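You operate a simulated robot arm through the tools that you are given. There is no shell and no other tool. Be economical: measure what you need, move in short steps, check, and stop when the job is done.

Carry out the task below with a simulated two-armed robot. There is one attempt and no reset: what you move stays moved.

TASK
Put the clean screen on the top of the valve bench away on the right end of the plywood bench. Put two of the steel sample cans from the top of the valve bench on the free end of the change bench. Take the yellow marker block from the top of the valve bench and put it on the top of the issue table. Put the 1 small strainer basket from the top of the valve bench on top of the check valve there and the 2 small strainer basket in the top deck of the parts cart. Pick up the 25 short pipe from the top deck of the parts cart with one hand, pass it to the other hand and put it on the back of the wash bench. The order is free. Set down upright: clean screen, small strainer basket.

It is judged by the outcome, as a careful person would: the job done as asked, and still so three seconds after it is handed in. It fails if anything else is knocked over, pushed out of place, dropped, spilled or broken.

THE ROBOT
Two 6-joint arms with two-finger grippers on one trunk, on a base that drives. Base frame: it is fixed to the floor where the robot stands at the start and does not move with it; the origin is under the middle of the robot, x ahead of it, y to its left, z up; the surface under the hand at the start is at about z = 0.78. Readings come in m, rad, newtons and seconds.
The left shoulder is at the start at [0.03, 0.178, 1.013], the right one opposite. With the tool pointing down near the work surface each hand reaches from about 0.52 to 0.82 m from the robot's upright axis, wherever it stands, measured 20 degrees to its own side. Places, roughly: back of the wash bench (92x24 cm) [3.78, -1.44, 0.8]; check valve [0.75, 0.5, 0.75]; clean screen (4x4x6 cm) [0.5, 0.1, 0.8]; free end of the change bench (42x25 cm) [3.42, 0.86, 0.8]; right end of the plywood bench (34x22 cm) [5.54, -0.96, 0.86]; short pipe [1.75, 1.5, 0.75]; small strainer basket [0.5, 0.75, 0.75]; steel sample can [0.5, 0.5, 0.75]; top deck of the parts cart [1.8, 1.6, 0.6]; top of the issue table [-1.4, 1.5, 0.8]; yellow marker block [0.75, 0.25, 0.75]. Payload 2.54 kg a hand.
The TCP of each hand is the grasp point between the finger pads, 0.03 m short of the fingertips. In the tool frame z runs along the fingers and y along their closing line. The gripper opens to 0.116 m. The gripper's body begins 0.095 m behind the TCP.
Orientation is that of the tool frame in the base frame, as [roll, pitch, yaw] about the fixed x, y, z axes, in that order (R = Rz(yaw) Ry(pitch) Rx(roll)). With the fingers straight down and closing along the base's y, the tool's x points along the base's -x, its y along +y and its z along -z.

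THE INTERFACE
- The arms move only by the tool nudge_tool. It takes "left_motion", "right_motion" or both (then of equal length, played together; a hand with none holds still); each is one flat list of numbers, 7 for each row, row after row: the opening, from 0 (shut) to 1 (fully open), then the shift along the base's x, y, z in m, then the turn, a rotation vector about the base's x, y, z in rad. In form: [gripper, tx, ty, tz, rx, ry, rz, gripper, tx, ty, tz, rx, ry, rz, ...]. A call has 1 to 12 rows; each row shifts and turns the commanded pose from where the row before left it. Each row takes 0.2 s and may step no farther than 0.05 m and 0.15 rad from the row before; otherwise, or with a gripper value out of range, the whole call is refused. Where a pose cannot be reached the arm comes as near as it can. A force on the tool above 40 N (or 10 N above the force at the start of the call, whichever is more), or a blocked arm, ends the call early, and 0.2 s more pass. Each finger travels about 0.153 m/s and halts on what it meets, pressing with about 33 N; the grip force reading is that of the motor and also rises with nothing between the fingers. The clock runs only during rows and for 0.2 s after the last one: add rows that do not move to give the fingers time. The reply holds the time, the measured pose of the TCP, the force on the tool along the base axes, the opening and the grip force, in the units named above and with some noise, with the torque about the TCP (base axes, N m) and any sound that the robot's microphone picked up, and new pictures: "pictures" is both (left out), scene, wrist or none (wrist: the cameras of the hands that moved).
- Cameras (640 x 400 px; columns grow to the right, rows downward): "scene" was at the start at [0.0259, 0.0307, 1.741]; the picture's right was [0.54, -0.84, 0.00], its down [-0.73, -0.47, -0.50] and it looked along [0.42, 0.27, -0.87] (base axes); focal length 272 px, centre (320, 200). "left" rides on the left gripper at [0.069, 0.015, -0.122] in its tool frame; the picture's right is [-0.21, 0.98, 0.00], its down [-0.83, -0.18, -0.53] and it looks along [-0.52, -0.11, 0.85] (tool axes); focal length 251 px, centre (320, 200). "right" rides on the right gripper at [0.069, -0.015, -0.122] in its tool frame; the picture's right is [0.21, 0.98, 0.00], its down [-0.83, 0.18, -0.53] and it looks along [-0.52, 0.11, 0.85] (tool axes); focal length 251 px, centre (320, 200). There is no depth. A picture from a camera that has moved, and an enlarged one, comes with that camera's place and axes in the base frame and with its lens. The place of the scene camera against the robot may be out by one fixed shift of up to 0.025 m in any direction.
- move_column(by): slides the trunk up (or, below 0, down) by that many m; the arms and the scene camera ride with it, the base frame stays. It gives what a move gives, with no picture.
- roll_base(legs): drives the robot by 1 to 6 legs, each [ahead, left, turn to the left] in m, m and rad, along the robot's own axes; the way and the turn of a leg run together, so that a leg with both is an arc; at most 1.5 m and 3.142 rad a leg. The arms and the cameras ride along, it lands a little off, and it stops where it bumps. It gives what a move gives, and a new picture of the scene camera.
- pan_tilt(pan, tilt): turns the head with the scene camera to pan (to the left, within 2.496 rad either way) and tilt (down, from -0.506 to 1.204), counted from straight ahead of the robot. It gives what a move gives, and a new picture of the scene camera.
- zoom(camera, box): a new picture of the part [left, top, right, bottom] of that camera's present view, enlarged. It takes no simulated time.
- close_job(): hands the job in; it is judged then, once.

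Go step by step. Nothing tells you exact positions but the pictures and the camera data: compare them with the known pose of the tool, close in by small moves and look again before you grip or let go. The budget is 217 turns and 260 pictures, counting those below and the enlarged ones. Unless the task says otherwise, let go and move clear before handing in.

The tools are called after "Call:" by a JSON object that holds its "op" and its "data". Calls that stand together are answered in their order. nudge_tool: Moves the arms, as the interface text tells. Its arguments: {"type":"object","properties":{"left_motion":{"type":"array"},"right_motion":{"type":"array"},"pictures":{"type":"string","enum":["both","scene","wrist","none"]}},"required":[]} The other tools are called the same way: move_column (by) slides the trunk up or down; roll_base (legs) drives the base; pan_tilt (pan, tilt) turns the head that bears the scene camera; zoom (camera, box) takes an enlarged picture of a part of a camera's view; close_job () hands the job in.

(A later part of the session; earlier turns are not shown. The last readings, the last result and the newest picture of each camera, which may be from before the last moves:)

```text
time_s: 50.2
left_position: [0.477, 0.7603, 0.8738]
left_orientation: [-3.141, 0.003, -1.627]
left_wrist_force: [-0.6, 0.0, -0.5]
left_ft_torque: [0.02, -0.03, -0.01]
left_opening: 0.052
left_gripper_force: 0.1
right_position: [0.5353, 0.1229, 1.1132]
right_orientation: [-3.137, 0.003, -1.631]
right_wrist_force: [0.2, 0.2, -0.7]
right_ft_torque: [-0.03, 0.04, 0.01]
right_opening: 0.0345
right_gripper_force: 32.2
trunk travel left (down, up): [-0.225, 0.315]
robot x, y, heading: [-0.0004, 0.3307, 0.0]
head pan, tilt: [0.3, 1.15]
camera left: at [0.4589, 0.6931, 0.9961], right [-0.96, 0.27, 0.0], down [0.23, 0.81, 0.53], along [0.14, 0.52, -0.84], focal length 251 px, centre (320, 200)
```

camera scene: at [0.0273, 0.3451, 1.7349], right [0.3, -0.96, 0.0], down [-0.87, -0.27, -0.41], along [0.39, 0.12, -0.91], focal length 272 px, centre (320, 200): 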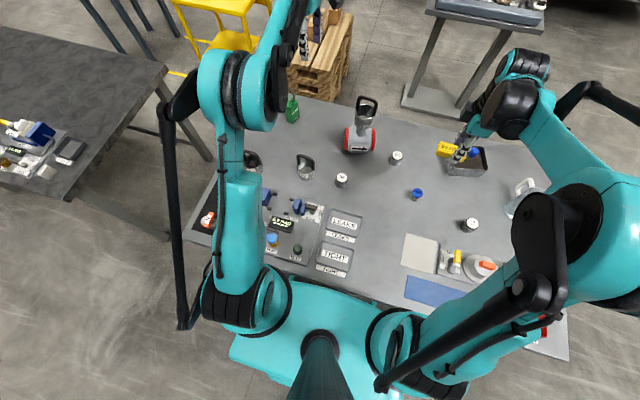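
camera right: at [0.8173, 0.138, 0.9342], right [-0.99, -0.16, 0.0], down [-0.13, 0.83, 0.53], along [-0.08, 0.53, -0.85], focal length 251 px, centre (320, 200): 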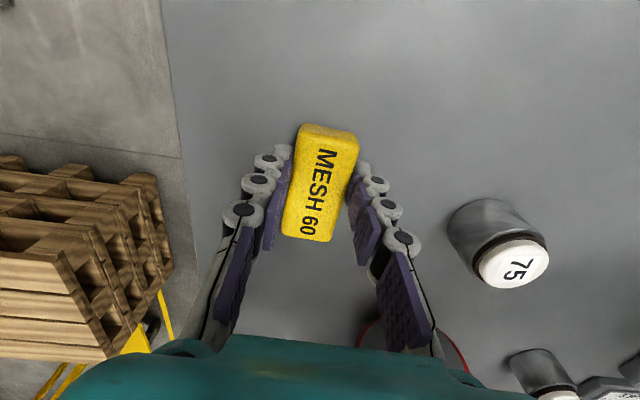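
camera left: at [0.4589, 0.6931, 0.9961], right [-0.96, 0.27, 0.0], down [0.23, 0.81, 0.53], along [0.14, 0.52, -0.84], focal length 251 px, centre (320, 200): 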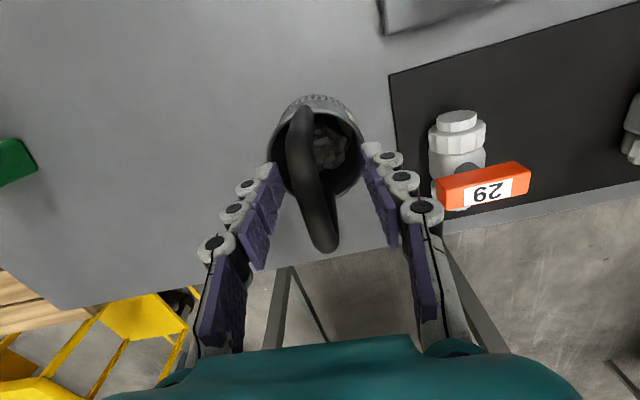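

Call:
{"op": "nudge_tool", "data": {"left_motion": [0, 0, 0, -0.002, 0, 0, 0, 0, 0, 0, 0, 0, 0, 0, 0, 0, 0, 0, 0, 0, 0, 0, 0, 0, 0.02, 0, 0, 0, 0, 0, 0, 0.035, 0, 0, 0, 0, 0, 0, 0.045, 0, 0, 0, 0, 0, 0, 0.045, 0, 0, 0, 0, 0, 0, 0.045, 0, 0, 0], "pictures": "wrist"}}

Call:
{"op": "pan_tilt", "data": {"pan": 2.0, "tilt": 0.7}}

Call:
{"op": "pan_tilt", "data": {"pan": -2.3, "tilt": 0.5}}

```text
time_s: 52.0
left_position: [0.4775, 0.7598, 1.0621]
left_orientation: [-3.141, 0.001, -1.627]
left_wrist_force: [0.1, -0.2, -1.8]
left_ft_torque: [0.03, 0.0, -0.01]
left_opening: 0.0097
left_gripper_force: 33.3
right_position: [0.5353, 0.1226, 1.1127]
right_orientation: [-3.137, 0.002, -1.63]
right_wrist_force: [0.7, 0.3, -1.0]
right_ft_torque: [0.01, -0.01, -0.02]
right_opening: 0.0345
right_gripper_force: 33.1
trunk travel left (down, up): [-0.225, 0.315]
robot x, y, heading: [0.0006, 0.3326, -0.004]
head pan, tilt: [0.3, 1.15]
camera left: at [0.4589, 0.6926, 1.1848], right [-0.96, 0.27, 0.0], down [0.23, 0.81, 0.54], along [0.14, 0.52, -0.84], focal length 251 px, centre (320, 200)
```

left: 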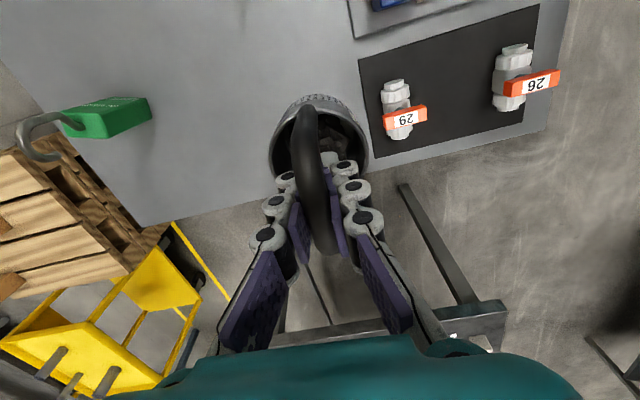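

```text
time_s: 53.8
left_position: [0.4788, 0.76, 1.0609]
left_orientation: [3.141, 0.002, -1.627]
left_wrist_force: [0.9, 0.5, -0.3]
left_ft_torque: [-0.01, 0.0, 0.05]
left_opening: 0.0101
left_gripper_force: 32.8
right_position: [0.5374, 0.1239, 1.1127]
right_orientation: [-3.136, 0.0, -1.63]
right_wrist_force: [0.0, 0.0, -1.1]
right_ft_torque: [-0.01, 0.0, 0.03]
right_opening: 0.0348
right_gripper_force: 32.7
trunk travel left (down, up): [-0.225, 0.315]
robot x, y, heading: [-0.0005, 0.3324, -0.001]
head pan, tilt: [2.0, 0.7]
camera scene: at [-0.065, 0.4049, 1.768], right [0.91, 0.42, 0.0], down [0.27, -0.59, -0.76], along [-0.32, 0.7, -0.64], focal length 272 px, centre (320, 200)
```

scene: 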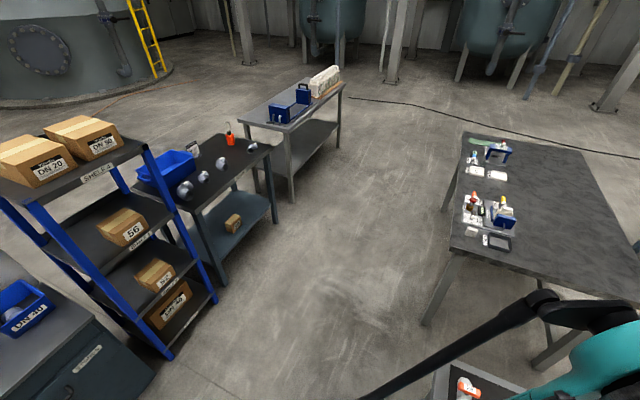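

```text
time_s: 57.2
left_position: [0.4802, 0.76, 1.0613]
left_orientation: [3.141, 0.001, -1.625]
left_wrist_force: [-1.1, -0.8, -2.1]
left_ft_torque: [0.03, 0.0, -0.01]
left_opening: 0.0101
left_gripper_force: 33.1
right_position: [0.5364, 0.1228, 1.1127]
right_orientation: [-3.136, 0.0, -1.631]
right_wrist_force: [-0.5, -1.0, -1.2]
right_ft_torque: [-0.03, 0.0, -0.01]
right_opening: 0.0346
right_gripper_force: 32.7
trunk travel left (down, up): [-0.225, 0.315]
robot x, y, heading: [-0.0036, 0.3326, -0.002]
head pan, tilt: [-2.3, 0.499]
camera scene: at [-0.0902, 0.2598, 1.7857], right [-0.75, 0.67, 0.0], down [0.32, 0.36, -0.88], along [-0.58, -0.66, -0.48], focal length 272 px, centre (320, 200)
```

scene: 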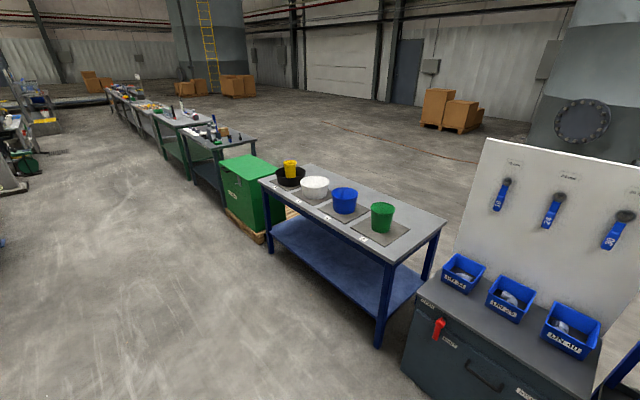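

Both objects are held. The issue table (with blue bin and fittings) spans about x −1.63..−1.08, y 1.1..1.83, with a free strip on the near side. I back off, go left, and turn round.

Call:
{"op": "roll_base", "data": {"legs": [[-0.3, 0, 0], [0, 0.6, 0]]}}

Call:
{"op": "roll_base", "data": {"legs": [[0, 0, 1.57]]}}

Call:
{"op": "pan_tilt", "data": {"pan": 1.3, "tilt": 0.8}}

```text
time_s: 62.3
left_position: [0.1758, 1.3592, 1.0613]
left_orientation: [3.141, 0.0, -1.623]
left_wrist_force: [0.9, 0.5, -2.1]
left_ft_torque: [-0.01, -0.01, -0.01]
left_opening: 0.0098
left_gripper_force: 33.0
right_position: [0.2342, 0.7211, 1.1124]
right_orientation: [-3.138, 0.0, -1.627]
right_wrist_force: [1.0, -0.2, -0.7]
right_ft_torque: [-0.04, -0.02, 0.02]
right_opening: 0.0347
right_gripper_force: 32.7
trunk travel left (down, up): [-0.225, 0.315]
robot x, y, heading: [-0.3018, 0.9284, 0.002]
head pan, tilt: [-2.3, 0.499]
camera scene: at [-0.3919, 0.8567, 1.7858], right [-0.75, 0.66, 0.0], down [0.32, 0.36, -0.88], along [-0.58, -0.66, -0.48], focal length 272 px, centre (320, 200)
```

scene: 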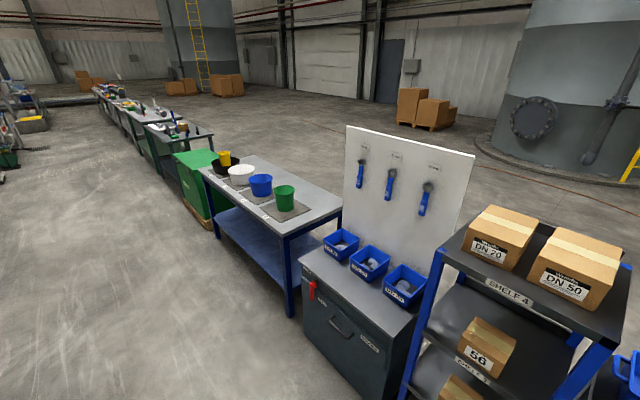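

```text
time_s: 66.4
left_position: [-0.7197, 1.4161, 1.0614]
left_orientation: [3.141, -0.001, -0.075]
left_wrist_force: [-0.7, -0.3, -1.8]
left_ft_torque: [-0.01, -0.02, -0.04]
left_opening: 0.01
left_gripper_force: 33.4
right_position: [-0.0813, 1.462, 1.1121]
right_orientation: [-3.137, 0.001, -0.079]
right_wrist_force: [-0.1, -0.7, -1.2]
right_ft_torque: [0.02, -0.02, -0.01]
right_opening: 0.0348
right_gripper_force: 33.0
trunk travel left (down, up): [-0.225, 0.315]
robot x, y, heading: [-0.3008, 0.9286, 1.551]
head pan, tilt: [-2.3, 0.499]
camera scene: at [-0.2362, 0.8325, 1.7857], right [-0.68, -0.73, 0.0], down [-0.35, 0.33, -0.88], along [0.64, -0.6, -0.48], focal length 272 px, centre (320, 200)
```

scene: 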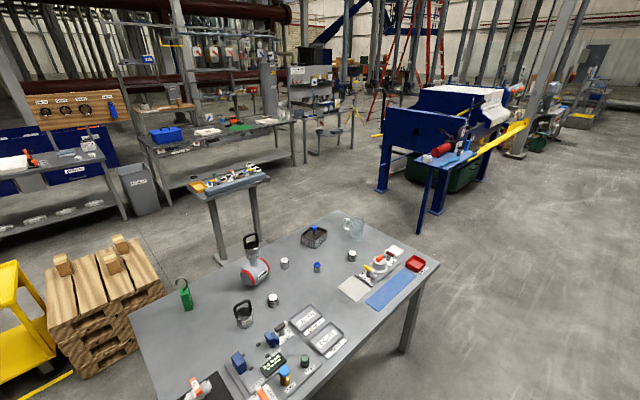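

```text
time_s: 69.4
left_position: [-0.7204, 1.4173, 1.0631]
left_orientation: [-3.141, 0.001, -0.075]
left_wrist_force: [0.4, -0.3, -2.2]
left_ft_torque: [0.01, 0.01, 0.02]
left_opening: 0.0098
left_gripper_force: 32.8
right_position: [-0.0813, 1.4625, 1.1129]
right_orientation: [-3.137, 0.0, -0.078]
right_wrist_force: [1.1, -0.6, -0.4]
right_ft_torque: [0.02, 0.0, 0.02]
right_opening: 0.0348
right_gripper_force: 33.2
trunk travel left (down, up): [-0.225, 0.315]
robot x, y, heading: [-0.2992, 0.928, 1.553]
head pan, tilt: [1.3, 0.799]
camera scene: at [-0.38, 0.9175, 1.7597], right [0.29, 0.96, 0.0], down [0.69, -0.2, -0.7], along [-0.67, 0.2, -0.72], focal length 272 px, centre (320, 200)
```

scene: 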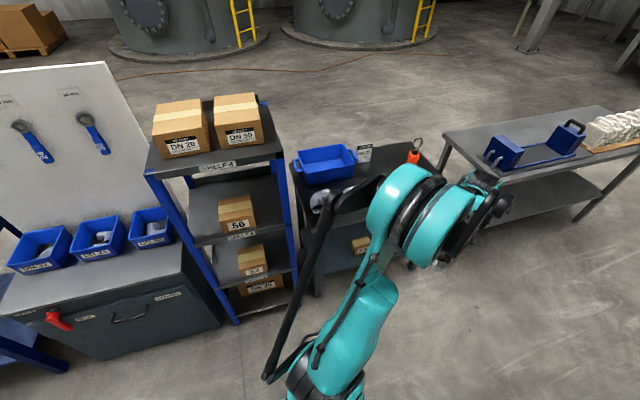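

Clear so far. I go .35 m ahead (+y) and finish the turn to face the issue table.

Call:
{"op": "roll_base", "data": {"legs": [[0.35, 0, 0], [0, 0, 1.58]]}}

Call:
{"op": "pan_tilt", "data": {"pan": -0.2, "tilt": 0.75}}

```text
time_s: 75.6
left_position: [-0.779, 0.8543, 1.0617]
left_orientation: [-3.141, 0.001, 1.508]
left_wrist_force: [-0.4, 0.4, -1.7]
left_ft_torque: [-0.01, -0.01, 0.01]
left_opening: 0.0101
left_gripper_force: 33.0
right_position: [-0.83, 1.4916, 1.1136]
right_orientation: [-3.137, -0.001, 1.504]
right_wrist_force: [1.1, 0.5, -0.7]
right_ft_torque: [-0.02, 0.0, 0.03]
right_opening: 0.0348
right_gripper_force: 32.8
trunk travel left (down, up): [-0.225, 0.315]
robot x, y, heading: [-0.2952, 1.2817, 3.137]
head pan, tilt: [1.3, 0.799]
camera scene: at [-0.288, 1.195, 1.7597], right [-0.96, 0.27, 0.0], down [0.2, 0.69, -0.7], along [-0.19, -0.67, -0.72], focal length 272 px, centre (320, 200)
```

scene: 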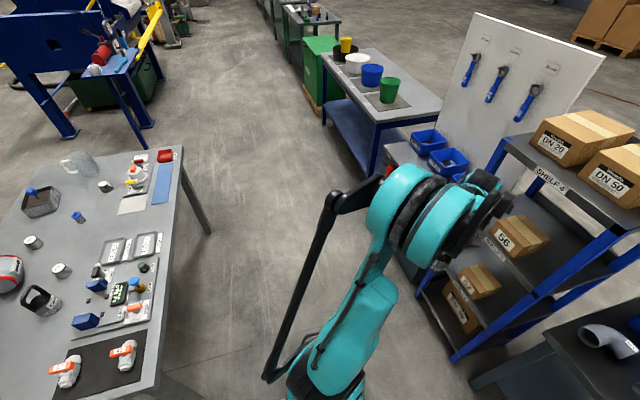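

```text
time_s: 77.2
left_position: [-0.778, 0.8547, 1.0622]
left_orientation: [-3.142, 0.002, 1.509]
left_wrist_force: [1.1, -0.8, -1.4]
left_ft_torque: [0.0, 0.02, -0.01]
left_opening: 0.01
left_gripper_force: 33.5
right_position: [-0.8297, 1.4918, 1.1138]
right_orientation: [-3.136, 0.0, 1.502]
right_wrist_force: [0.2, -0.4, 0.3]
right_ft_torque: [0.02, 0.05, 0.02]
right_opening: 0.035
right_gripper_force: 33.1
trunk travel left (down, up): [-0.225, 0.315]
robot x, y, heading: [-0.2983, 1.2787, 3.135]
head pan, tilt: [-0.201, 0.75]
camera scene: at [-0.347, 1.2898, 1.7637], right [0.21, 0.98, 0.0], down [0.67, -0.14, -0.73], along [-0.72, 0.15, -0.68], focal length 272 px, centre (320, 200)
```

scene: 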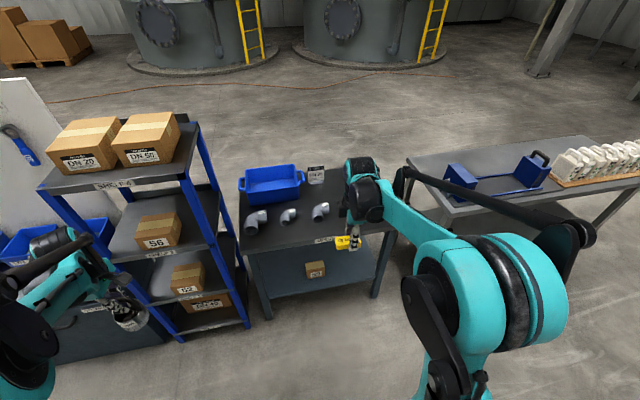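

Free spot on the issue table near (−1.2,1.65). I pull the left hand in a little so it stays clear of the shelf, then drive closer (ahead 0.2, right 0.15).

Call:
{"op": "nudge_tool", "data": {"left_motion": [0, 0.04, 0, 0, 0, 0, 0, 0, 0.04, 0, 0, 0, 0, 0, 0, 0.04, 0, 0, 0, 0, 0], "pictures": "none"}}

Call:
{"op": "roll_base", "data": {"legs": [[0, -0.15, 0], [0.2, 0, 0]]}}

```text
time_s: 78.0
left_position: [-0.6561, 0.8552, 1.0631]
left_orientation: [-3.14, 0.002, 1.507]
left_wrist_force: [0.3, 0.2, -2.4]
left_ft_torque: [0.0, 0.07, 0.01]
left_opening: 0.0099
left_gripper_force: 33.6
right_position: [-0.8293, 1.4941, 1.1149]
right_orientation: [-3.133, 0.0, 1.502]
right_wrist_force: [0.5, 0.1, 0.7]
right_ft_torque: [0.03, 0.05, 0.0]
right_opening: 0.0346
right_gripper_force: 32.8
trunk travel left (down, up): [-0.225, 0.315]
robot x, y, heading: [-0.2955, 1.278, 3.136]
head pan, tilt: [-0.201, 0.75]
```

```text
time_s: 80.5
left_position: [-0.8577, 1.007, 1.0628]
left_orientation: [3.14, 0.004, 1.504]
left_wrist_force: [-0.9, -0.4, -2.8]
left_ft_torque: [0.01, -0.05, -0.01]
left_opening: 0.0099
left_gripper_force: 33.1
right_position: [-1.0284, 1.644, 1.1118]
right_orientation: [-3.138, 0.001, 1.502]
right_wrist_force: [-0.5, 0.1, -0.7]
right_ft_torque: [0.03, -0.09, 0.01]
right_opening: 0.0346
right_gripper_force: 32.8
trunk travel left (down, up): [-0.225, 0.315]
robot x, y, heading: [-0.4917, 1.4287, 3.127]
head pan, tilt: [-0.201, 0.75]
camera scene: at [-0.5455, 1.441, 1.7637], right [0.21, 0.98, 0.0], down [0.67, -0.14, -0.73], along [-0.71, 0.15, -0.68], focal length 272 px, centre (320, 200)
```

scene: 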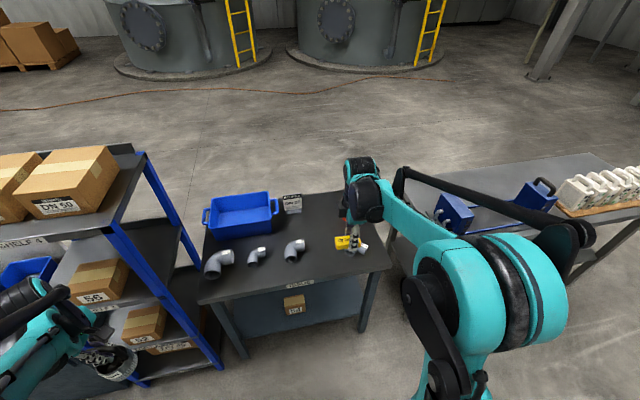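

Call:
{"op": "nudge_tool", "data": {"right_motion": [0, -0.045, 0, 0, 0, 0, 0, 0, -0.045, 0, 0, 0, 0, 0, 0, -0.04, 0, -0.02, 0, 0, 0, 0, 0, 0, 0, 0, 0, 0], "pictures": "both"}}

```text
time_s: 81.5
left_position: [-0.8555, 1.006, 1.0617]
left_orientation: [3.141, 0.002, 1.506]
left_wrist_force: [0.5, -0.6, -2.0]
left_ft_torque: [0.02, 0.06, 0.0]
left_opening: 0.0099
left_gripper_force: 32.9
right_position: [-1.1559, 1.6457, 1.0937]
right_orientation: [-3.137, 0.001, 1.501]
right_wrist_force: [0.1, -0.1, -0.3]
right_ft_torque: [0.0, 0.06, 0.0]
right_opening: 0.0348
right_gripper_force: 33.1
trunk travel left (down, up): [-0.225, 0.315]
robot x, y, heading: [-0.4965, 1.4302, 3.126]
head pan, tilt: [-0.201, 0.75]
camera scene: at [-0.5422, 1.4408, 1.7638], right [0.21, 0.98, 0.0], down [0.67, -0.14, -0.73], along [-0.72, 0.15, -0.68], focal length 272 px, centre (320, 200)
camera right: at [-1.1658, 1.7151, 1.215], right [0.99, 0.15, -0.01], down [0.13, -0.84, 0.53], along [0.07, -0.53, -0.85], focal length 251 px, centre (320, 200)
```

scene: 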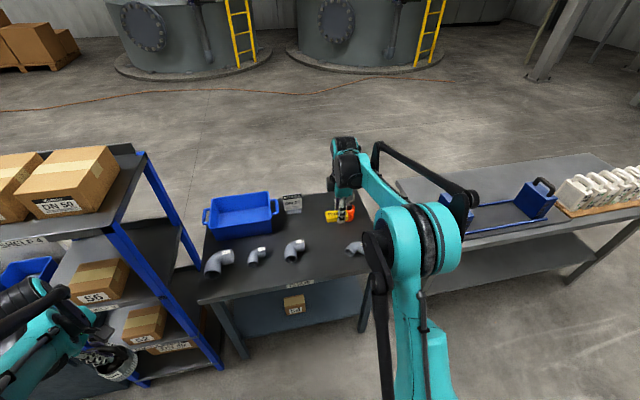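
right: 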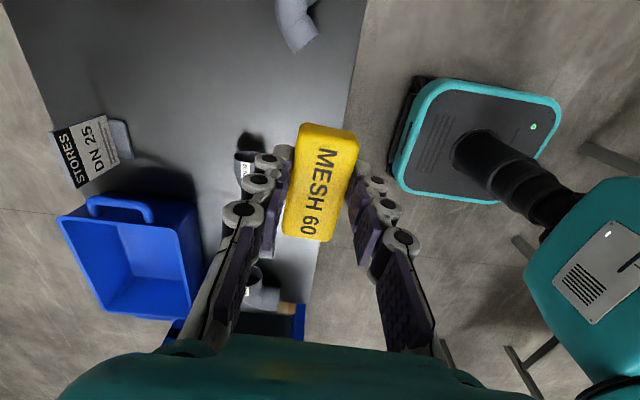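

A fourth fitting lies at (−1.21,1.735); the gap at (−1.21,1.615) is free. I move over it and down to 0.87.

Call:
{"op": "nudge_tool", "data": {"right_motion": [0, -0.027, -0.015, -0.03, 0, 0, 0, 0, -0.027, -0.015, -0.03, 0, 0, 0, 0, 0, 0, -0.045, 0, 0, 0, 0, 0, 0, -0.045, 0, 0, 0, 0, 0, 0, -0.045, 0, 0, 0, 0, 0, 0, -0.025, 0, 0, 0, 0, 0, 0, 0, 0, 0, 0]}}

```text
time_s: 83.1
left_position: [-0.8567, 1.0073, 1.0625]
left_orientation: [3.142, 0.002, 1.506]
left_wrist_force: [-0.9, -0.4, -1.6]
left_ft_torque: [0.01, -0.01, 0.0]
left_opening: 0.0098
left_gripper_force: 33.3
right_position: [-1.2109, 1.6152, 0.8717]
right_orientation: [-3.135, -0.001, 1.501]
right_wrist_force: [-0.5, 0.6, 0.4]
right_ft_torque: [-0.04, 0.0, 0.02]
right_opening: 0.0349
right_gripper_force: 32.5
trunk travel left (down, up): [-0.225, 0.315]
robot x, y, heading: [-0.4926, 1.4279, 3.131]
head pan, tilt: [-0.201, 0.75]
camera scene: at [-0.5439, 1.441, 1.7638], right [0.21, 0.98, 0.0], down [0.67, -0.14, -0.73], along [-0.72, 0.15, -0.68], focal length 272 px, centre (320, 200)
camera right: at [-1.2213, 1.6849, 0.9926], right [0.99, 0.15, -0.01], down [0.13, -0.84, 0.53], along [0.07, -0.53, -0.85], focal length 251 px, centre (320, 200)
```

scene: 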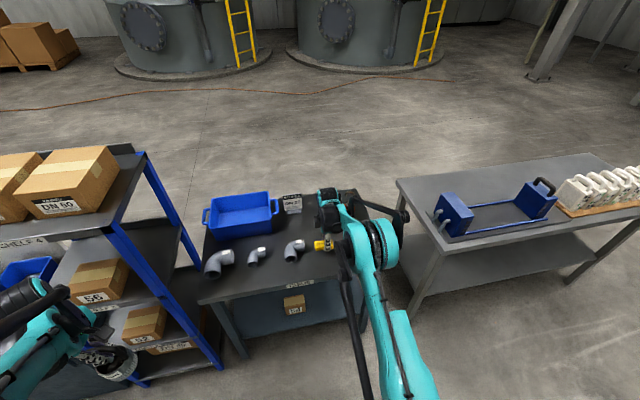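
right: 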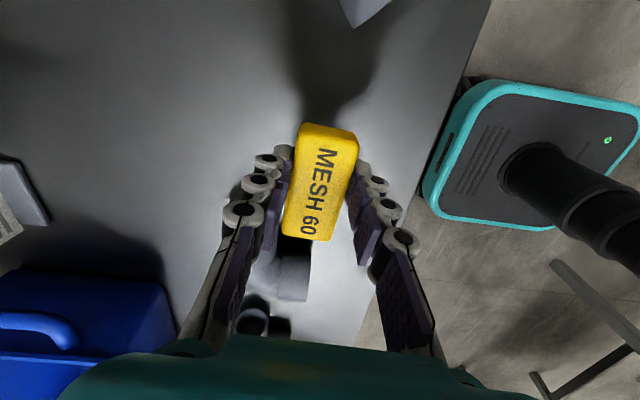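

Free around the block. I descend in small steps feeling for contact.

Call:
{"op": "nudge_tool", "data": {"right_motion": [0, 0, 0, -0.015, 0, 0, 0, 0, 0, 0, -0.01, 0, 0, 0, 0, 0, 0, -0.005, 0, 0, 0], "pictures": "none"}}

Call:
{"op": "nudge_tool", "data": {"right_motion": [0, 0, 0, -0.004, 0, 0, 0, 0, 0, 0, 0, 0, 0, 0], "pictures": "none"}}

```text
time_s: 83.9
left_position: [-0.8564, 1.0069, 1.0625]
left_orientation: [3.14, 0.001, 1.506]
left_wrist_force: [-0.3, -0.6, -1.4]
left_ft_torque: [0.0, -0.03, 0.0]
left_opening: 0.0097
left_gripper_force: 32.8
right_position: [-1.2101, 1.6156, 0.8425]
right_orientation: [-3.137, 0.0, 1.502]
right_wrist_force: [-0.3, -0.3, -1.2]
right_ft_torque: [0.02, -0.02, 0.03]
right_opening: 0.0348
right_gripper_force: 33.6
trunk travel left (down, up): [-0.225, 0.315]
robot x, y, heading: [-0.4924, 1.4305, 3.126]
head pan, tilt: [-0.201, 0.75]
```

```text
time_s: 84.5
left_position: [-0.8565, 1.0062, 1.0619]
left_orientation: [-3.141, 0.002, 1.505]
left_wrist_force: [-0.1, 0.2, -2.1]
left_ft_torque: [-0.01, -0.03, -0.02]
left_opening: 0.0099
left_gripper_force: 32.8
right_position: [-1.2114, 1.615, 0.8389]
right_orientation: [-3.137, 0.002, 1.5]
right_wrist_force: [0.6, 0.0, -0.2]
right_ft_torque: [0.03, -0.02, 0.01]
right_opening: 0.0346
right_gripper_force: 33.3
trunk travel left (down, up): [-0.225, 0.315]
robot x, y, heading: [-0.4908, 1.4285, 3.131]
head pan, tilt: [-0.201, 0.75]
```

Call:
{"op": "nudge_tool", "data": {"right_motion": [0, 0, 0, -0.005, 0, 0, 0, 0, 0, 0, 0, 0, 0, 0], "pictures": "none"}}

Call:
{"op": "nudge_tool", "data": {"right_motion": [0, 0, 0, -0.005, 0, 0, 0, 0, 0, 0, 0, 0, 0, 0], "pictures": "none"}}

Call:
{"op": "nudge_tool", "data": {"right_motion": [0, 0, 0, -0.005, 0, 0, 0, 0, 0, 0, 0, 0, 0, 0], "pictures": "wrist"}}

```text
time_s: 85.1
left_position: [-0.855, 1.0065, 1.0621]
left_orientation: [3.14, 0.003, 1.504]
left_wrist_force: [-0.7, -0.1, -1.2]
left_ft_torque: [-0.02, 0.0, 0.01]
left_opening: 0.01
left_gripper_force: 32.8
right_position: [-1.2107, 1.6156, 0.8338]
right_orientation: [-3.136, -0.001, 1.501]
right_wrist_force: [0.1, 0.0, -1.0]
right_ft_torque: [-0.02, -0.01, 0.01]
right_opening: 0.0348
right_gripper_force: 32.7
trunk travel left (down, up): [-0.225, 0.315]
robot x, y, heading: [-0.4925, 1.4318, 3.134]
head pan, tilt: [-0.201, 0.75]
```

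```text
time_s: 85.7
left_position: [-0.8565, 1.006, 1.0629]
left_orientation: [3.141, 0.003, 1.504]
left_wrist_force: [0.4, 0.0, -1.7]
left_ft_torque: [0.01, 0.03, 0.0]
left_opening: 0.0098
left_gripper_force: 33.2
right_position: [-1.2104, 1.6149, 0.8278]
right_orientation: [-3.137, -0.002, 1.5]
right_wrist_force: [0.4, 0.3, -0.7]
right_ft_torque: [-0.02, -0.03, -0.01]
right_opening: 0.0348
right_gripper_force: 33.0
trunk travel left (down, up): [-0.225, 0.315]
robot x, y, heading: [-0.4934, 1.4298, 3.13]
head pan, tilt: [-0.201, 0.75]
```

```text
time_s: 86.3
left_position: [-0.8564, 1.0064, 1.0617]
left_orientation: [3.14, 0.001, 1.504]
left_wrist_force: [0.7, 0.0, -3.0]
left_ft_torque: [-0.04, 0.01, 0.01]
left_opening: 0.0098
left_gripper_force: 33.4
right_position: [-1.2106, 1.6147, 0.8228]
right_orientation: [-3.136, -0.003, 1.502]
right_wrist_force: [0.2, 0.2, -0.7]
right_ft_torque: [0.03, 0.0, 0.01]
right_opening: 0.0347
right_gripper_force: 32.7
trunk travel left (down, up): [-0.225, 0.315]
robot x, y, heading: [-0.4917, 1.4271, 3.129]
head pan, tilt: [-0.201, 0.75]
camera right: at [-1.2207, 1.6844, 0.9446], right [0.99, 0.15, -0.01], down [0.13, -0.84, 0.53], along [0.07, -0.53, -0.85], focal length 251 px, centre (320, 200)
```

right: 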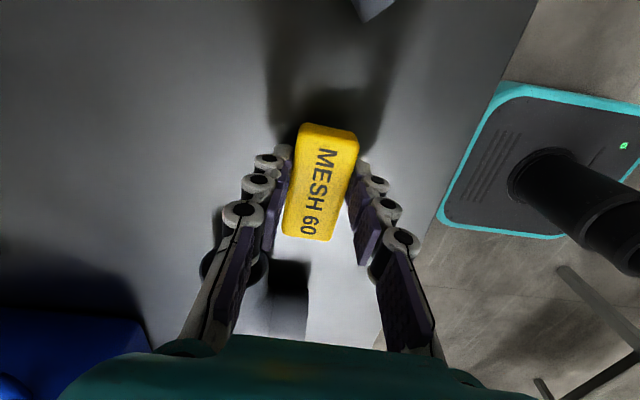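

Call:
{"op": "nudge_tool", "data": {"right_motion": [0, 0, 0, -0.004, 0, 0, 0, 0, 0, 0, -0.003, 0, 0, 0], "pictures": "none"}}

Call:
{"op": "nudge_tool", "data": {"right_motion": [0, 0, 0, -0.003, 0, 0, 0, 0, 0, 0, 0, 0, 0, 0], "pictures": "none"}}

Call:
{"op": "nudge_tool", "data": {"right_motion": [0, 0, 0, -0.003, 0, 0, 0, 0, 0, 0, 0, 0, 0, 0], "pictures": "wrist"}}

```text
time_s: 86.9
left_position: [-0.8564, 1.0074, 1.0634]
left_orientation: [-3.14, 0.002, 1.505]
left_wrist_force: [0.6, -0.3, -1.1]
left_ft_torque: [0.02, -0.03, 0.0]
left_opening: 0.0098
left_gripper_force: 32.7
right_position: [-1.2108, 1.6145, 0.8164]
right_orientation: [-3.136, 0.0, 1.501]
right_wrist_force: [0.1, 0.5, 0.2]
right_ft_torque: [0.0, 0.02, 0.02]
right_opening: 0.0349
right_gripper_force: 33.0
trunk travel left (down, up): [-0.225, 0.315]
robot x, y, heading: [-0.4932, 1.4311, 3.133]
head pan, tilt: [-0.201, 0.75]
```

```text
time_s: 87.5
left_position: [-0.8561, 1.0067, 1.0618]
left_orientation: [-3.141, 0.0, 1.506]
left_wrist_force: [0.4, -0.4, -2.7]
left_ft_torque: [-0.01, -0.02, -0.02]
left_opening: 0.0094
left_gripper_force: 32.9
right_position: [-1.2109, 1.6153, 0.8143]
right_orientation: [-3.135, 0.0, 1.501]
right_wrist_force: [-0.1, -0.8, -0.5]
right_ft_torque: [0.01, 0.0, -0.01]
right_opening: 0.0343
right_gripper_force: 33.2
trunk travel left (down, up): [-0.225, 0.315]
robot x, y, heading: [-0.4896, 1.4312, 3.132]
head pan, tilt: [-0.201, 0.75]
```

```text
time_s: 88.1
left_position: [-0.8569, 1.0069, 1.0623]
left_orientation: [-3.14, 0.0, 1.504]
left_wrist_force: [1.5, 0.9, -1.3]
left_ft_torque: [-0.02, 0.02, -0.01]
left_opening: 0.0099
left_gripper_force: 33.1
right_position: [-1.2108, 1.615, 0.8131]
right_orientation: [-3.134, 0.0, 1.501]
right_wrist_force: [-5.0, 1.1, 19.1]
right_ft_torque: [-0.29, -0.06, -0.07]
right_opening: 0.0347
right_gripper_force: 32.7
trunk travel left (down, up): [-0.225, 0.315]
robot x, y, heading: [-0.4953, 1.4316, 3.134]
head pan, tilt: [-0.201, 0.75]
camera right: at [-1.2204, 1.6844, 0.9339], right [0.99, 0.14, -0.01], down [0.13, -0.84, 0.53], along [0.07, -0.53, -0.85], focal length 251 px, centre (320, 200)
```

right: 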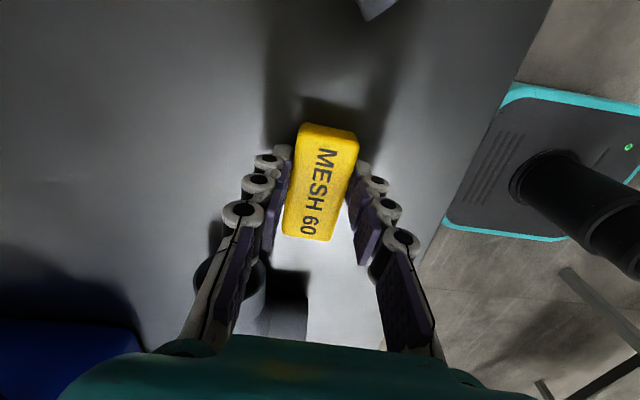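

Contact. I release and rise straight up.

Call:
{"op": "nudge_tool", "data": {"right_motion": [0.2, 0, 0, 0.001, 0, 0, 0, 0.4, 0, 0, 0, 0, 0, 0, 0.55, 0, 0, 0, 0, 0, 0, 0.55, 0, 0, 0, 0, 0, 0, 0.55, 0, 0, 0.04, 0, 0, 0, 0.55, 0, 0, 0.045, 0, 0, 0, 0.55, 0, 0, 0.045, 0, 0, 0, 0.55, 0, 0, 0.045, 0, 0, 0, 0.55, 0, 0, 0.045, 0, 0, 0, 0.55, 0, 0, 0.045, 0, 0, 0, 0.55, 0.045, 0, 0, 0, 0, 0, 0.55, 0.045, 0, 0, 0, 0, 0]}}

```text
time_s: 90.7
left_position: [-0.8557, 1.0065, 1.063]
left_orientation: [-3.14, 0.001, 1.506]
left_wrist_force: [1.0, -1.2, -1.8]
left_ft_torque: [-0.01, 0.01, 0.01]
left_opening: 0.0097
left_gripper_force: 32.5
right_position: [-1.1188, 1.6143, 1.077]
right_orientation: [-3.136, -0.002, 1.499]
right_wrist_force: [-0.3, 0.6, 0.6]
right_ft_torque: [0.01, 0.03, 0.01]
right_opening: 0.0639
right_gripper_force: 0.1
trunk travel left (down, up): [-0.225, 0.315]
robot x, y, heading: [-0.4944, 1.4295, 3.13]
head pan, tilt: [-0.201, 0.75]
camera scene: at [-0.5423, 1.4408, 1.7638], right [0.21, 0.98, 0.0], down [0.67, -0.14, -0.73], along [-0.72, 0.15, -0.68], focal length 272 px, centre (320, 200)
camera right: at [-1.1295, 1.6842, 1.1983], right [0.99, 0.15, -0.01], down [0.13, -0.84, 0.53], along [0.07, -0.53, -0.85], focal length 251 px, centre (320, 200)
```

scene: 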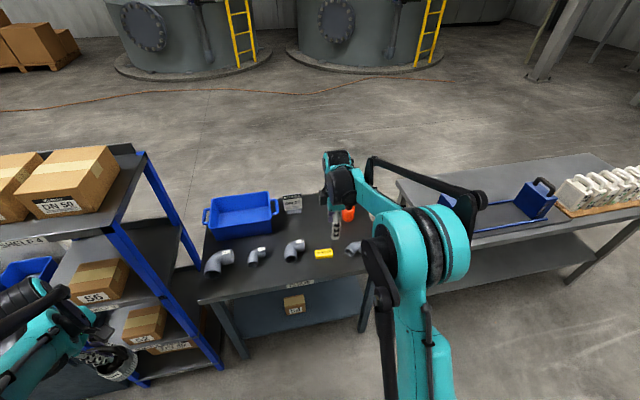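
right: 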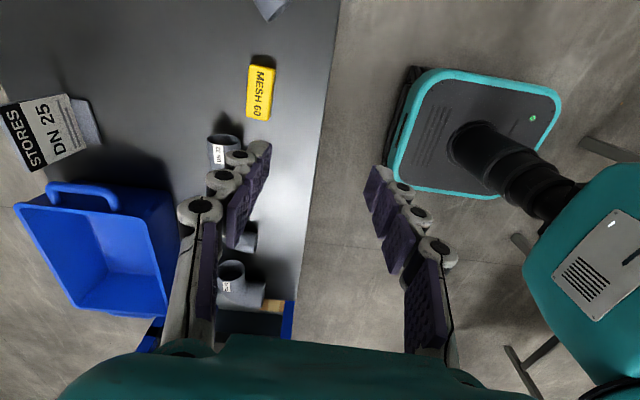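

The block lies on the issue table. Now the right hand is free; on the way east I'll take can 75 with it. I retract the right hand, back off and go along to the valve bench.

Call:
{"op": "nudge_tool", "data": {"right_motion": [0.7, 0.045, 0, 0, 0, 0, 0, 0.7, 0.045, 0, 0, 0, 0, 0, 0.7, 0.045, 0, 0, 0, 0, 0, 0.7, 0.045, 0, 0, 0, 0, 0, 0.7, 0.045, 0, 0, 0, 0, 0, 0.7, 0.045, 0, 0, 0, 0, 0], "pictures": "none"}}

Call:
{"op": "roll_base", "data": {"legs": [[-0.25, 0, 0], [0, 0.97, 0]]}}

Call:
{"op": "roll_base", "data": {"legs": [[0, 0, 1.57], [0, 0, 1.57]]}}

```text
time_s: 92.1
left_position: [-0.8536, 1.0063, 1.0639]
left_orientation: [-3.14, 0.003, 1.505]
left_wrist_force: [-0.1, -0.8, -1.4]
left_ft_torque: [-0.01, 0.05, -0.01]
left_opening: 0.0097
left_gripper_force: 33.2
right_position: [-0.849, 1.615, 1.0772]
right_orientation: [-3.134, 0.001, 1.5]
right_wrist_force: [1.1, 0.6, -0.4]
right_ft_torque: [-0.02, 0.03, -0.01]
right_opening: 0.0808
right_gripper_force: 0.0
trunk travel left (down, up): [-0.225, 0.315]
robot x, y, heading: [-0.4894, 1.4296, 3.132]
head pan, tilt: [-0.201, 0.75]
```

```text
time_s: 98.6
left_position: [-0.6115, 0.0364, 1.0623]
left_orientation: [3.141, -0.001, 1.507]
left_wrist_force: [-0.2, 0.0, -1.5]
left_ft_torque: [-0.01, 0.02, 0.02]
left_opening: 0.0095
left_gripper_force: 32.4
right_position: [-0.6084, 0.6445, 1.077]
right_orientation: [-3.137, -0.001, 1.503]
right_wrist_force: [0.3, 0.1, 0.0]
right_ft_torque: [0.0, 0.02, 0.0]
right_opening: 0.0812
right_gripper_force: 0.0
trunk travel left (down, up): [-0.225, 0.315]
robot x, y, heading: [-0.2527, 0.4624, 3.132]
head pan, tilt: [-0.201, 0.75]
camera scene: at [-0.3002, 0.4716, 1.7637], right [0.21, 0.98, 0.0], down [0.67, -0.14, -0.73], along [-0.72, 0.15, -0.68], focal length 272 px, centre (320, 200)
```

scene: 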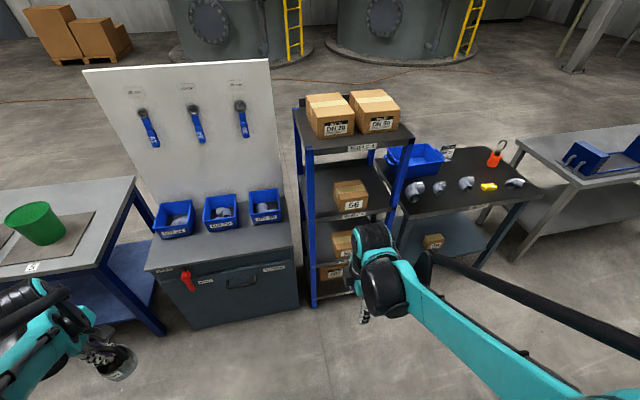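

```text
time_s: 106.6
left_position: [0.1126, 0.8881, 1.0628]
left_orientation: [3.14, 0.002, -1.629]
left_wrist_force: [-0.4, -0.7, -2.3]
left_ft_torque: [0.0, 0.02, 0.01]
left_opening: 0.0093
left_gripper_force: 33.3
right_position: [0.1113, 0.2793, 1.0755]
right_orientation: [-3.137, 0.0, -1.632]
right_wrist_force: [0.7, 0.4, 0.9]
right_ft_torque: [0.0, -0.02, 0.0]
right_opening: 0.0811
right_gripper_force: 0.0
trunk travel left (down, up): [-0.225, 0.315]
robot x, y, heading: [-0.2489, 0.462, -0.004]
head pan, tilt: [-0.201, 0.75]
camera scene: at [-0.1973, 0.4392, 1.7637], right [-0.2, -0.98, 0.0], down [-0.67, 0.14, -0.73], along [0.72, -0.15, -0.68], focal length 272 px, centre (320, 200)
```

scene: 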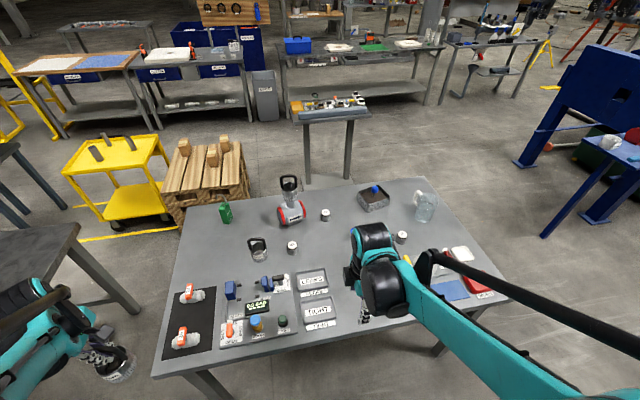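

I drive up to the bench and take the right hand above can 75.

Call:
{"op": "roll_base", "data": {"legs": [[0.245, 0, 0]]}}

Call:
{"op": "nudge_tool", "data": {"right_motion": [0.7, 0.045, -0.006, 0, 0, 0, 0, 0.7, 0.045, -0.006, 0, 0, 0, 0, 0.7, 0.045, -0.006, 0, 0, 0, 0, 0.7, 0.045, -0.006, 0, 0, 0, 0, 0.7, 0.045, -0.006, 0, 0, 0, 0, 0.7, 0.045, -0.006, 0, 0, 0, 0, 0.7, 0.045, 0, 0, 0, 0, 0, 0.7, 0.015, 0, -0.035, 0, 0, 0, 0.7, 0, 0, -0.045, 0, 0, 0, 0.7, 0, 0, -0.045, 0, 0, 0], "pictures": "wrist"}}

```text
time_s: 108.4
left_position: [0.357, 0.8875, 1.0627]
left_orientation: [-3.141, 0.003, -1.628]
left_wrist_force: [0.8, -0.3, -1.9]
left_ft_torque: [0.02, -0.03, -0.03]
left_opening: 0.0091
left_gripper_force: 32.7
right_position: [0.3569, 0.2769, 1.0756]
right_orientation: [-3.138, 0.0, -1.633]
right_wrist_force: [-0.1, -0.1, -0.1]
right_ft_torque: [0.03, 0.01, -0.04]
right_opening: 0.0814
right_gripper_force: 0.0
trunk travel left (down, up): [-0.225, 0.315]
robot x, y, heading: [-0.0044, 0.4602, 0.001]
head pan, tilt: [-0.201, 0.75]
camera scene: at [0.049, 0.4387, 1.7637], right [-0.2, -0.98, 0.0], down [-0.67, 0.14, -0.73], along [0.72, -0.15, -0.68], focal length 272 px, centre (320, 200)
```

scene: 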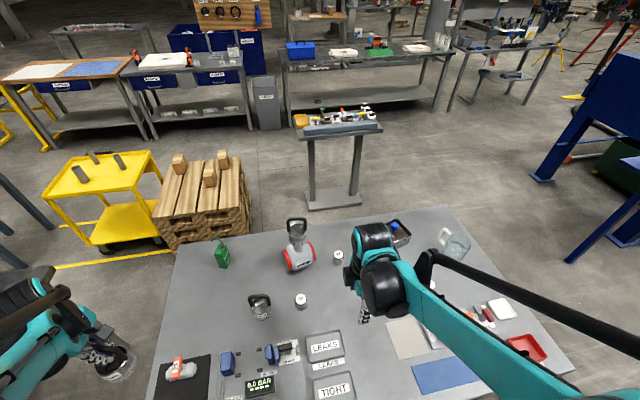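

```text
time_s: 110.6
left_position: [0.3574, 0.8873, 1.0614]
left_orientation: [3.139, 0.003, -1.627]
left_wrist_force: [0.4, 0.5, -1.8]
left_ft_torque: [0.0, 0.06, 0.05]
left_opening: 0.0091
left_gripper_force: 33.0
right_position: [0.6875, 0.2426, 0.952]
right_orientation: [-3.137, -0.001, -1.632]
right_wrist_force: [0.1, -0.2, -0.8]
right_ft_torque: [0.03, 0.08, 0.01]
right_opening: 0.0812
right_gripper_force: 0.0
trunk travel left (down, up): [-0.225, 0.315]
robot x, y, heading: [-0.0029, 0.4606, -0.004]
head pan, tilt: [-0.201, 0.75]
camera right: at [0.6976, 0.1721, 1.0724], right [-0.99, -0.15, 0.0], down [-0.13, 0.84, 0.53], along [-0.08, 0.53, -0.85], focal length 251 px, centre (320, 200)
```

right: 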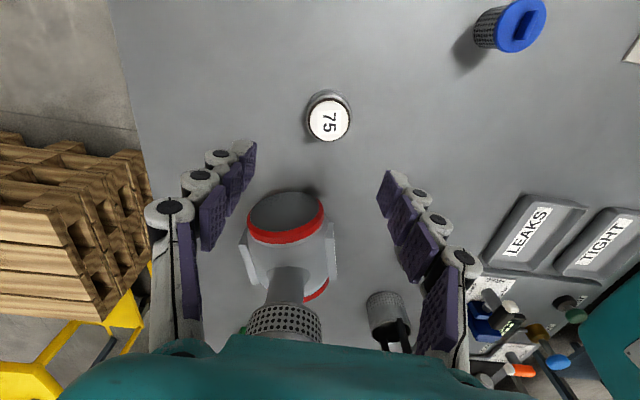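

Call:
{"op": "nudge_tool", "data": {"right_motion": [0.7, -0.008, -0.007, -0.04, 0, 0, 0, 0.7, 0, 0, -0.045, 0, 0, 0, 0.7, 0, 0, 0, 0, 0, 0], "pictures": "wrist"}}

```text
time_s: 111.4
left_position: [0.3562, 0.8861, 1.0626]
left_orientation: [-3.141, 0.001, -1.628]
left_wrist_force: [-0.3, 0.0, -2.0]
left_ft_torque: [0.0, -0.01, 0.05]
left_opening: 0.0091
left_gripper_force: 32.9
right_position: [0.6788, 0.2356, 0.8664]
right_orientation: [-3.136, 0.0, -1.632]
right_wrist_force: [0.7, 0.0, -0.2]
right_ft_torque: [-0.01, 0.0, 0.03]
right_opening: 0.0809
right_gripper_force: 0.0
trunk travel left (down, up): [-0.225, 0.315]
robot x, y, heading: [-0.0038, 0.4634, 0.001]
head pan, tilt: [-0.201, 0.75]
camera right: at [0.6884, 0.1658, 0.9878], right [-0.99, -0.15, -0.01], down [-0.13, 0.84, 0.53], along [-0.08, 0.53, -0.85], focal length 251 px, centre (320, 200)
```

right: 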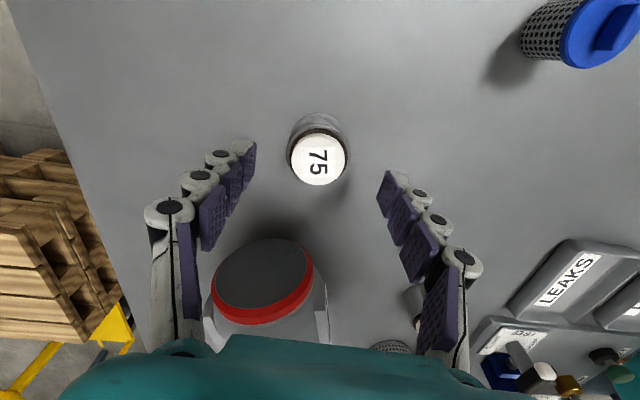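

Call:
{"op": "nudge_tool", "data": {"right_motion": [0.7, 0.001, -0.001, -0.03, 0, 0, 0, 0.6, 0, 0, -0.02, 0, 0, 0, 0.4, 0, 0, 0, 0, 0, 0, 0, 0, 0, 0, 0, 0, 0, 0, 0, 0, 0, 0, 0, 0, 0, 0, 0, 0, 0, 0, 0], "pictures": "wrist"}}

```text
time_s: 112.8
left_position: [0.356, 0.8868, 1.0623]
left_orientation: [3.141, 0.002, -1.627]
left_wrist_force: [0.5, -0.1, -1.5]
left_ft_torque: [0.0, 0.01, 0.01]
left_opening: 0.0087
left_gripper_force: 33.0
right_position: [0.6802, 0.2348, 0.8167]
right_orientation: [-3.137, -0.001, -1.63]
right_wrist_force: [0.9, -0.1, 0.9]
right_ft_torque: [0.0, -0.05, 0.02]
right_opening: 0.0468
right_gripper_force: 33.0
trunk travel left (down, up): [-0.225, 0.315]
robot x, y, heading: [-0.0035, 0.4621, 0.003]
head pan, tilt: [-0.201, 0.75]
camera right: at [0.6898, 0.165, 0.938], right [-0.99, -0.15, -0.01], down [-0.13, 0.84, 0.53], along [-0.08, 0.53, -0.85], focal length 251 px, centre (320, 200)
```

right: 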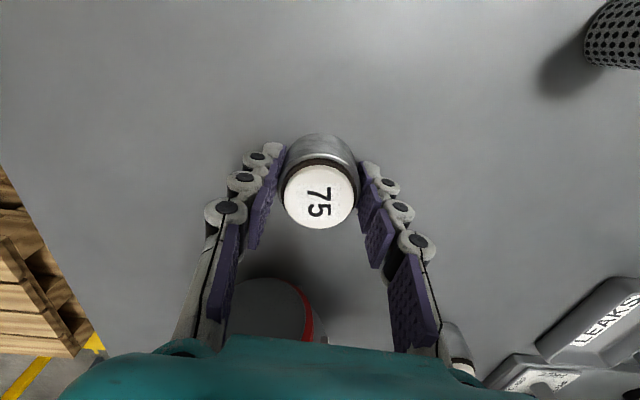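

Can 75 gripped. I lift and draw it in, and check the basket in the left hand.

Call:
{"op": "nudge_tool", "data": {"right_motion": [0, 0, 0, 0.03, 0, 0, 0, 0, 0, 0, 0.045, 0, 0, 0, 0, 0, 0, 0.045, 0, 0, 0, 0, 0, 0, 0.045, 0, 0, 0, 0, -0.03, 0, 0.035, 0, 0, 0, 0, -0.045, 0, 0.02, 0, 0, 0, 0, -0.045, 0, 0, 0, 0, 0, 0, -0.045, 0, 0, 0, 0, 0, 0, -0.045, 0, 0, 0, 0, 0, 0, -0.045, 0, 0, 0, 0, 0], "pictures": "none"}}

Call:
{"op": "zoom", "data": {"camera": "left", "box": [160, 50, 480, 250]}}

Call:
{"op": "pan_tilt", "data": {"pan": -1.2, "tilt": 0.6}}

```text
time_s: 115.0
left_position: [0.3555, 0.8871, 1.0615]
left_orientation: [-3.14, 0.001, -1.627]
left_wrist_force: [-0.5, 0.2, -1.1]
left_ft_torque: [-0.01, -0.06, -0.04]
left_opening: 0.0088
left_gripper_force: 32.8
right_position: [0.4226, 0.2356, 1.0383]
right_orientation: [-3.135, 0.001, -1.632]
right_wrist_force: [-0.1, 0.5, -0.8]
right_ft_torque: [-0.01, -0.03, 0.0]
right_opening: 0.0467
right_gripper_force: 33.2
trunk travel left (down, up): [-0.225, 0.315]
robot x, y, heading: [-0.0016, 0.4642, -0.0]
head pan, tilt: [-0.201, 0.75]
```

```text
2.00 times, centred on (320, 150) of left
camera zoom: at [0.3353, 0.82, 1.185], right [-0.96, 0.27, 0.0], down [0.23, 0.81, 0.54], along [0.15, 0.51, -0.84], focal length 503 px, centre (320, 300)
```

zoom: 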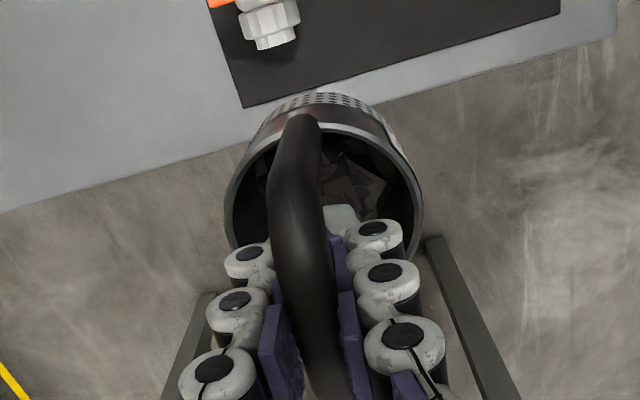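

```text
time_s: 116.3
left_position: [0.3554, 0.8862, 1.0629]
left_orientation: [-3.141, 0.002, -1.627]
left_wrist_force: [0.0, 0.1, -1.1]
left_ft_torque: [0.01, 0.02, -0.03]
left_opening: 0.0086
left_gripper_force: 33.0
right_position: [0.4246, 0.2336, 1.038]
right_orientation: [-3.137, 0.0, -1.632]
right_wrist_force: [0.5, 0.5, -0.5]
right_ft_torque: [0.01, 0.02, 0.05]
right_opening: 0.0465
right_gripper_force: 33.0
trunk travel left (down, up): [-0.225, 0.315]
robot x, y, heading: [-0.0043, 0.4622, -0.0]
head pan, tilt: [-1.201, 0.6]
camera scene: at [-0.0017, 0.3729, 1.7766], right [-0.93, -0.36, 0.0], down [-0.2, 0.53, -0.83], along [0.3, -0.77, -0.57], focal length 272 px, centre (320, 200)
```

scene: 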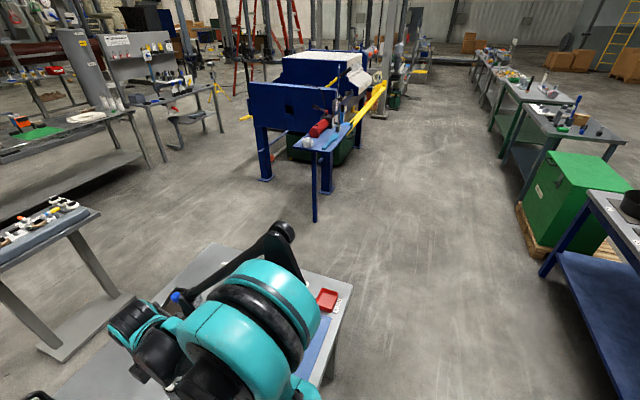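

Route: back off, go right past the bench's right end (y≈−0.41), then east along y≈−0.95, which looks clear.

Call:
{"op": "roll_base", "data": {"legs": [[-0.3, 0, 0], [0, -1.42, 0], [1.2, 0, 0]]}}

Call:
{"op": "pan_tilt", "data": {"pan": 0.3, "tilt": 0.45}}

```text
time_s: 130.8
left_position: [1.2584, -0.5582, 1.0631]
left_orientation: [3.14, 0.004, -1.641]
left_wrist_force: [0.8, -0.1, -1.9]
left_ft_torque: [-0.01, 0.02, -0.02]
left_opening: 0.0087
left_gripper_force: 32.8
right_position: [1.319, -1.2115, 1.0376]
right_orientation: [-3.135, -0.001, -1.644]
right_wrist_force: [0.1, 0.9, -0.7]
right_ft_torque: [0.02, 0.0, -0.03]
right_opening: 0.0468
right_gripper_force: 33.3
trunk travel left (down, up): [-0.225, 0.315]
robot x, y, heading: [0.8947, -0.9815, -0.015]
head pan, tilt: [-1.201, 0.6]
camera scene: at [0.8957, -1.0693, 1.7766], right [-0.94, -0.35, 0.0], down [-0.2, 0.53, -0.82], along [0.29, -0.77, -0.57], focal length 272 px, centre (320, 200)
```

scene: 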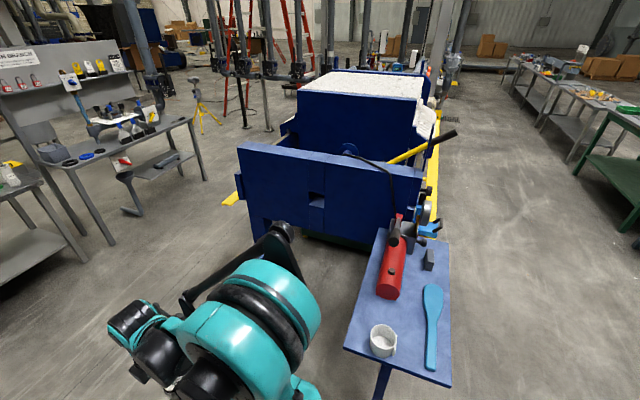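

```text
time_s: 132.4
left_position: [1.2588, -0.5587, 1.0623]
left_orientation: [-3.142, 0.003, -1.638]
left_wrist_force: [-0.8, 0.0, -1.7]
left_ft_torque: [-0.01, 0.0, 0.0]
left_opening: 0.0088
left_gripper_force: 33.1
right_position: [1.3193, -1.2128, 1.0367]
right_orientation: [-3.137, 0.001, -1.642]
right_wrist_force: [0.6, 0.0, -1.3]
right_ft_torque: [-0.02, -0.01, 0.01]
right_opening: 0.0467
right_gripper_force: 32.8
trunk travel left (down, up): [-0.225, 0.315]
robot x, y, heading: [0.8918, -0.982, -0.005]
head pan, tilt: [0.3, 0.45]
camera scene: at [0.9523, -0.9604, 1.7902], right [0.28, -0.96, 0.0], down [-0.42, -0.12, -0.9], along [0.86, 0.26, -0.44], focal length 272 px, centre (320, 200)
```

scene: 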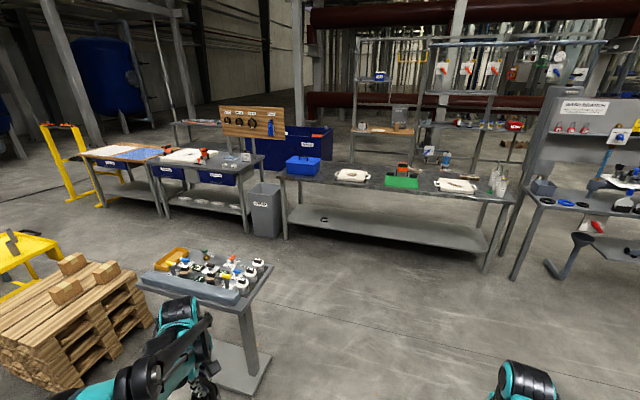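

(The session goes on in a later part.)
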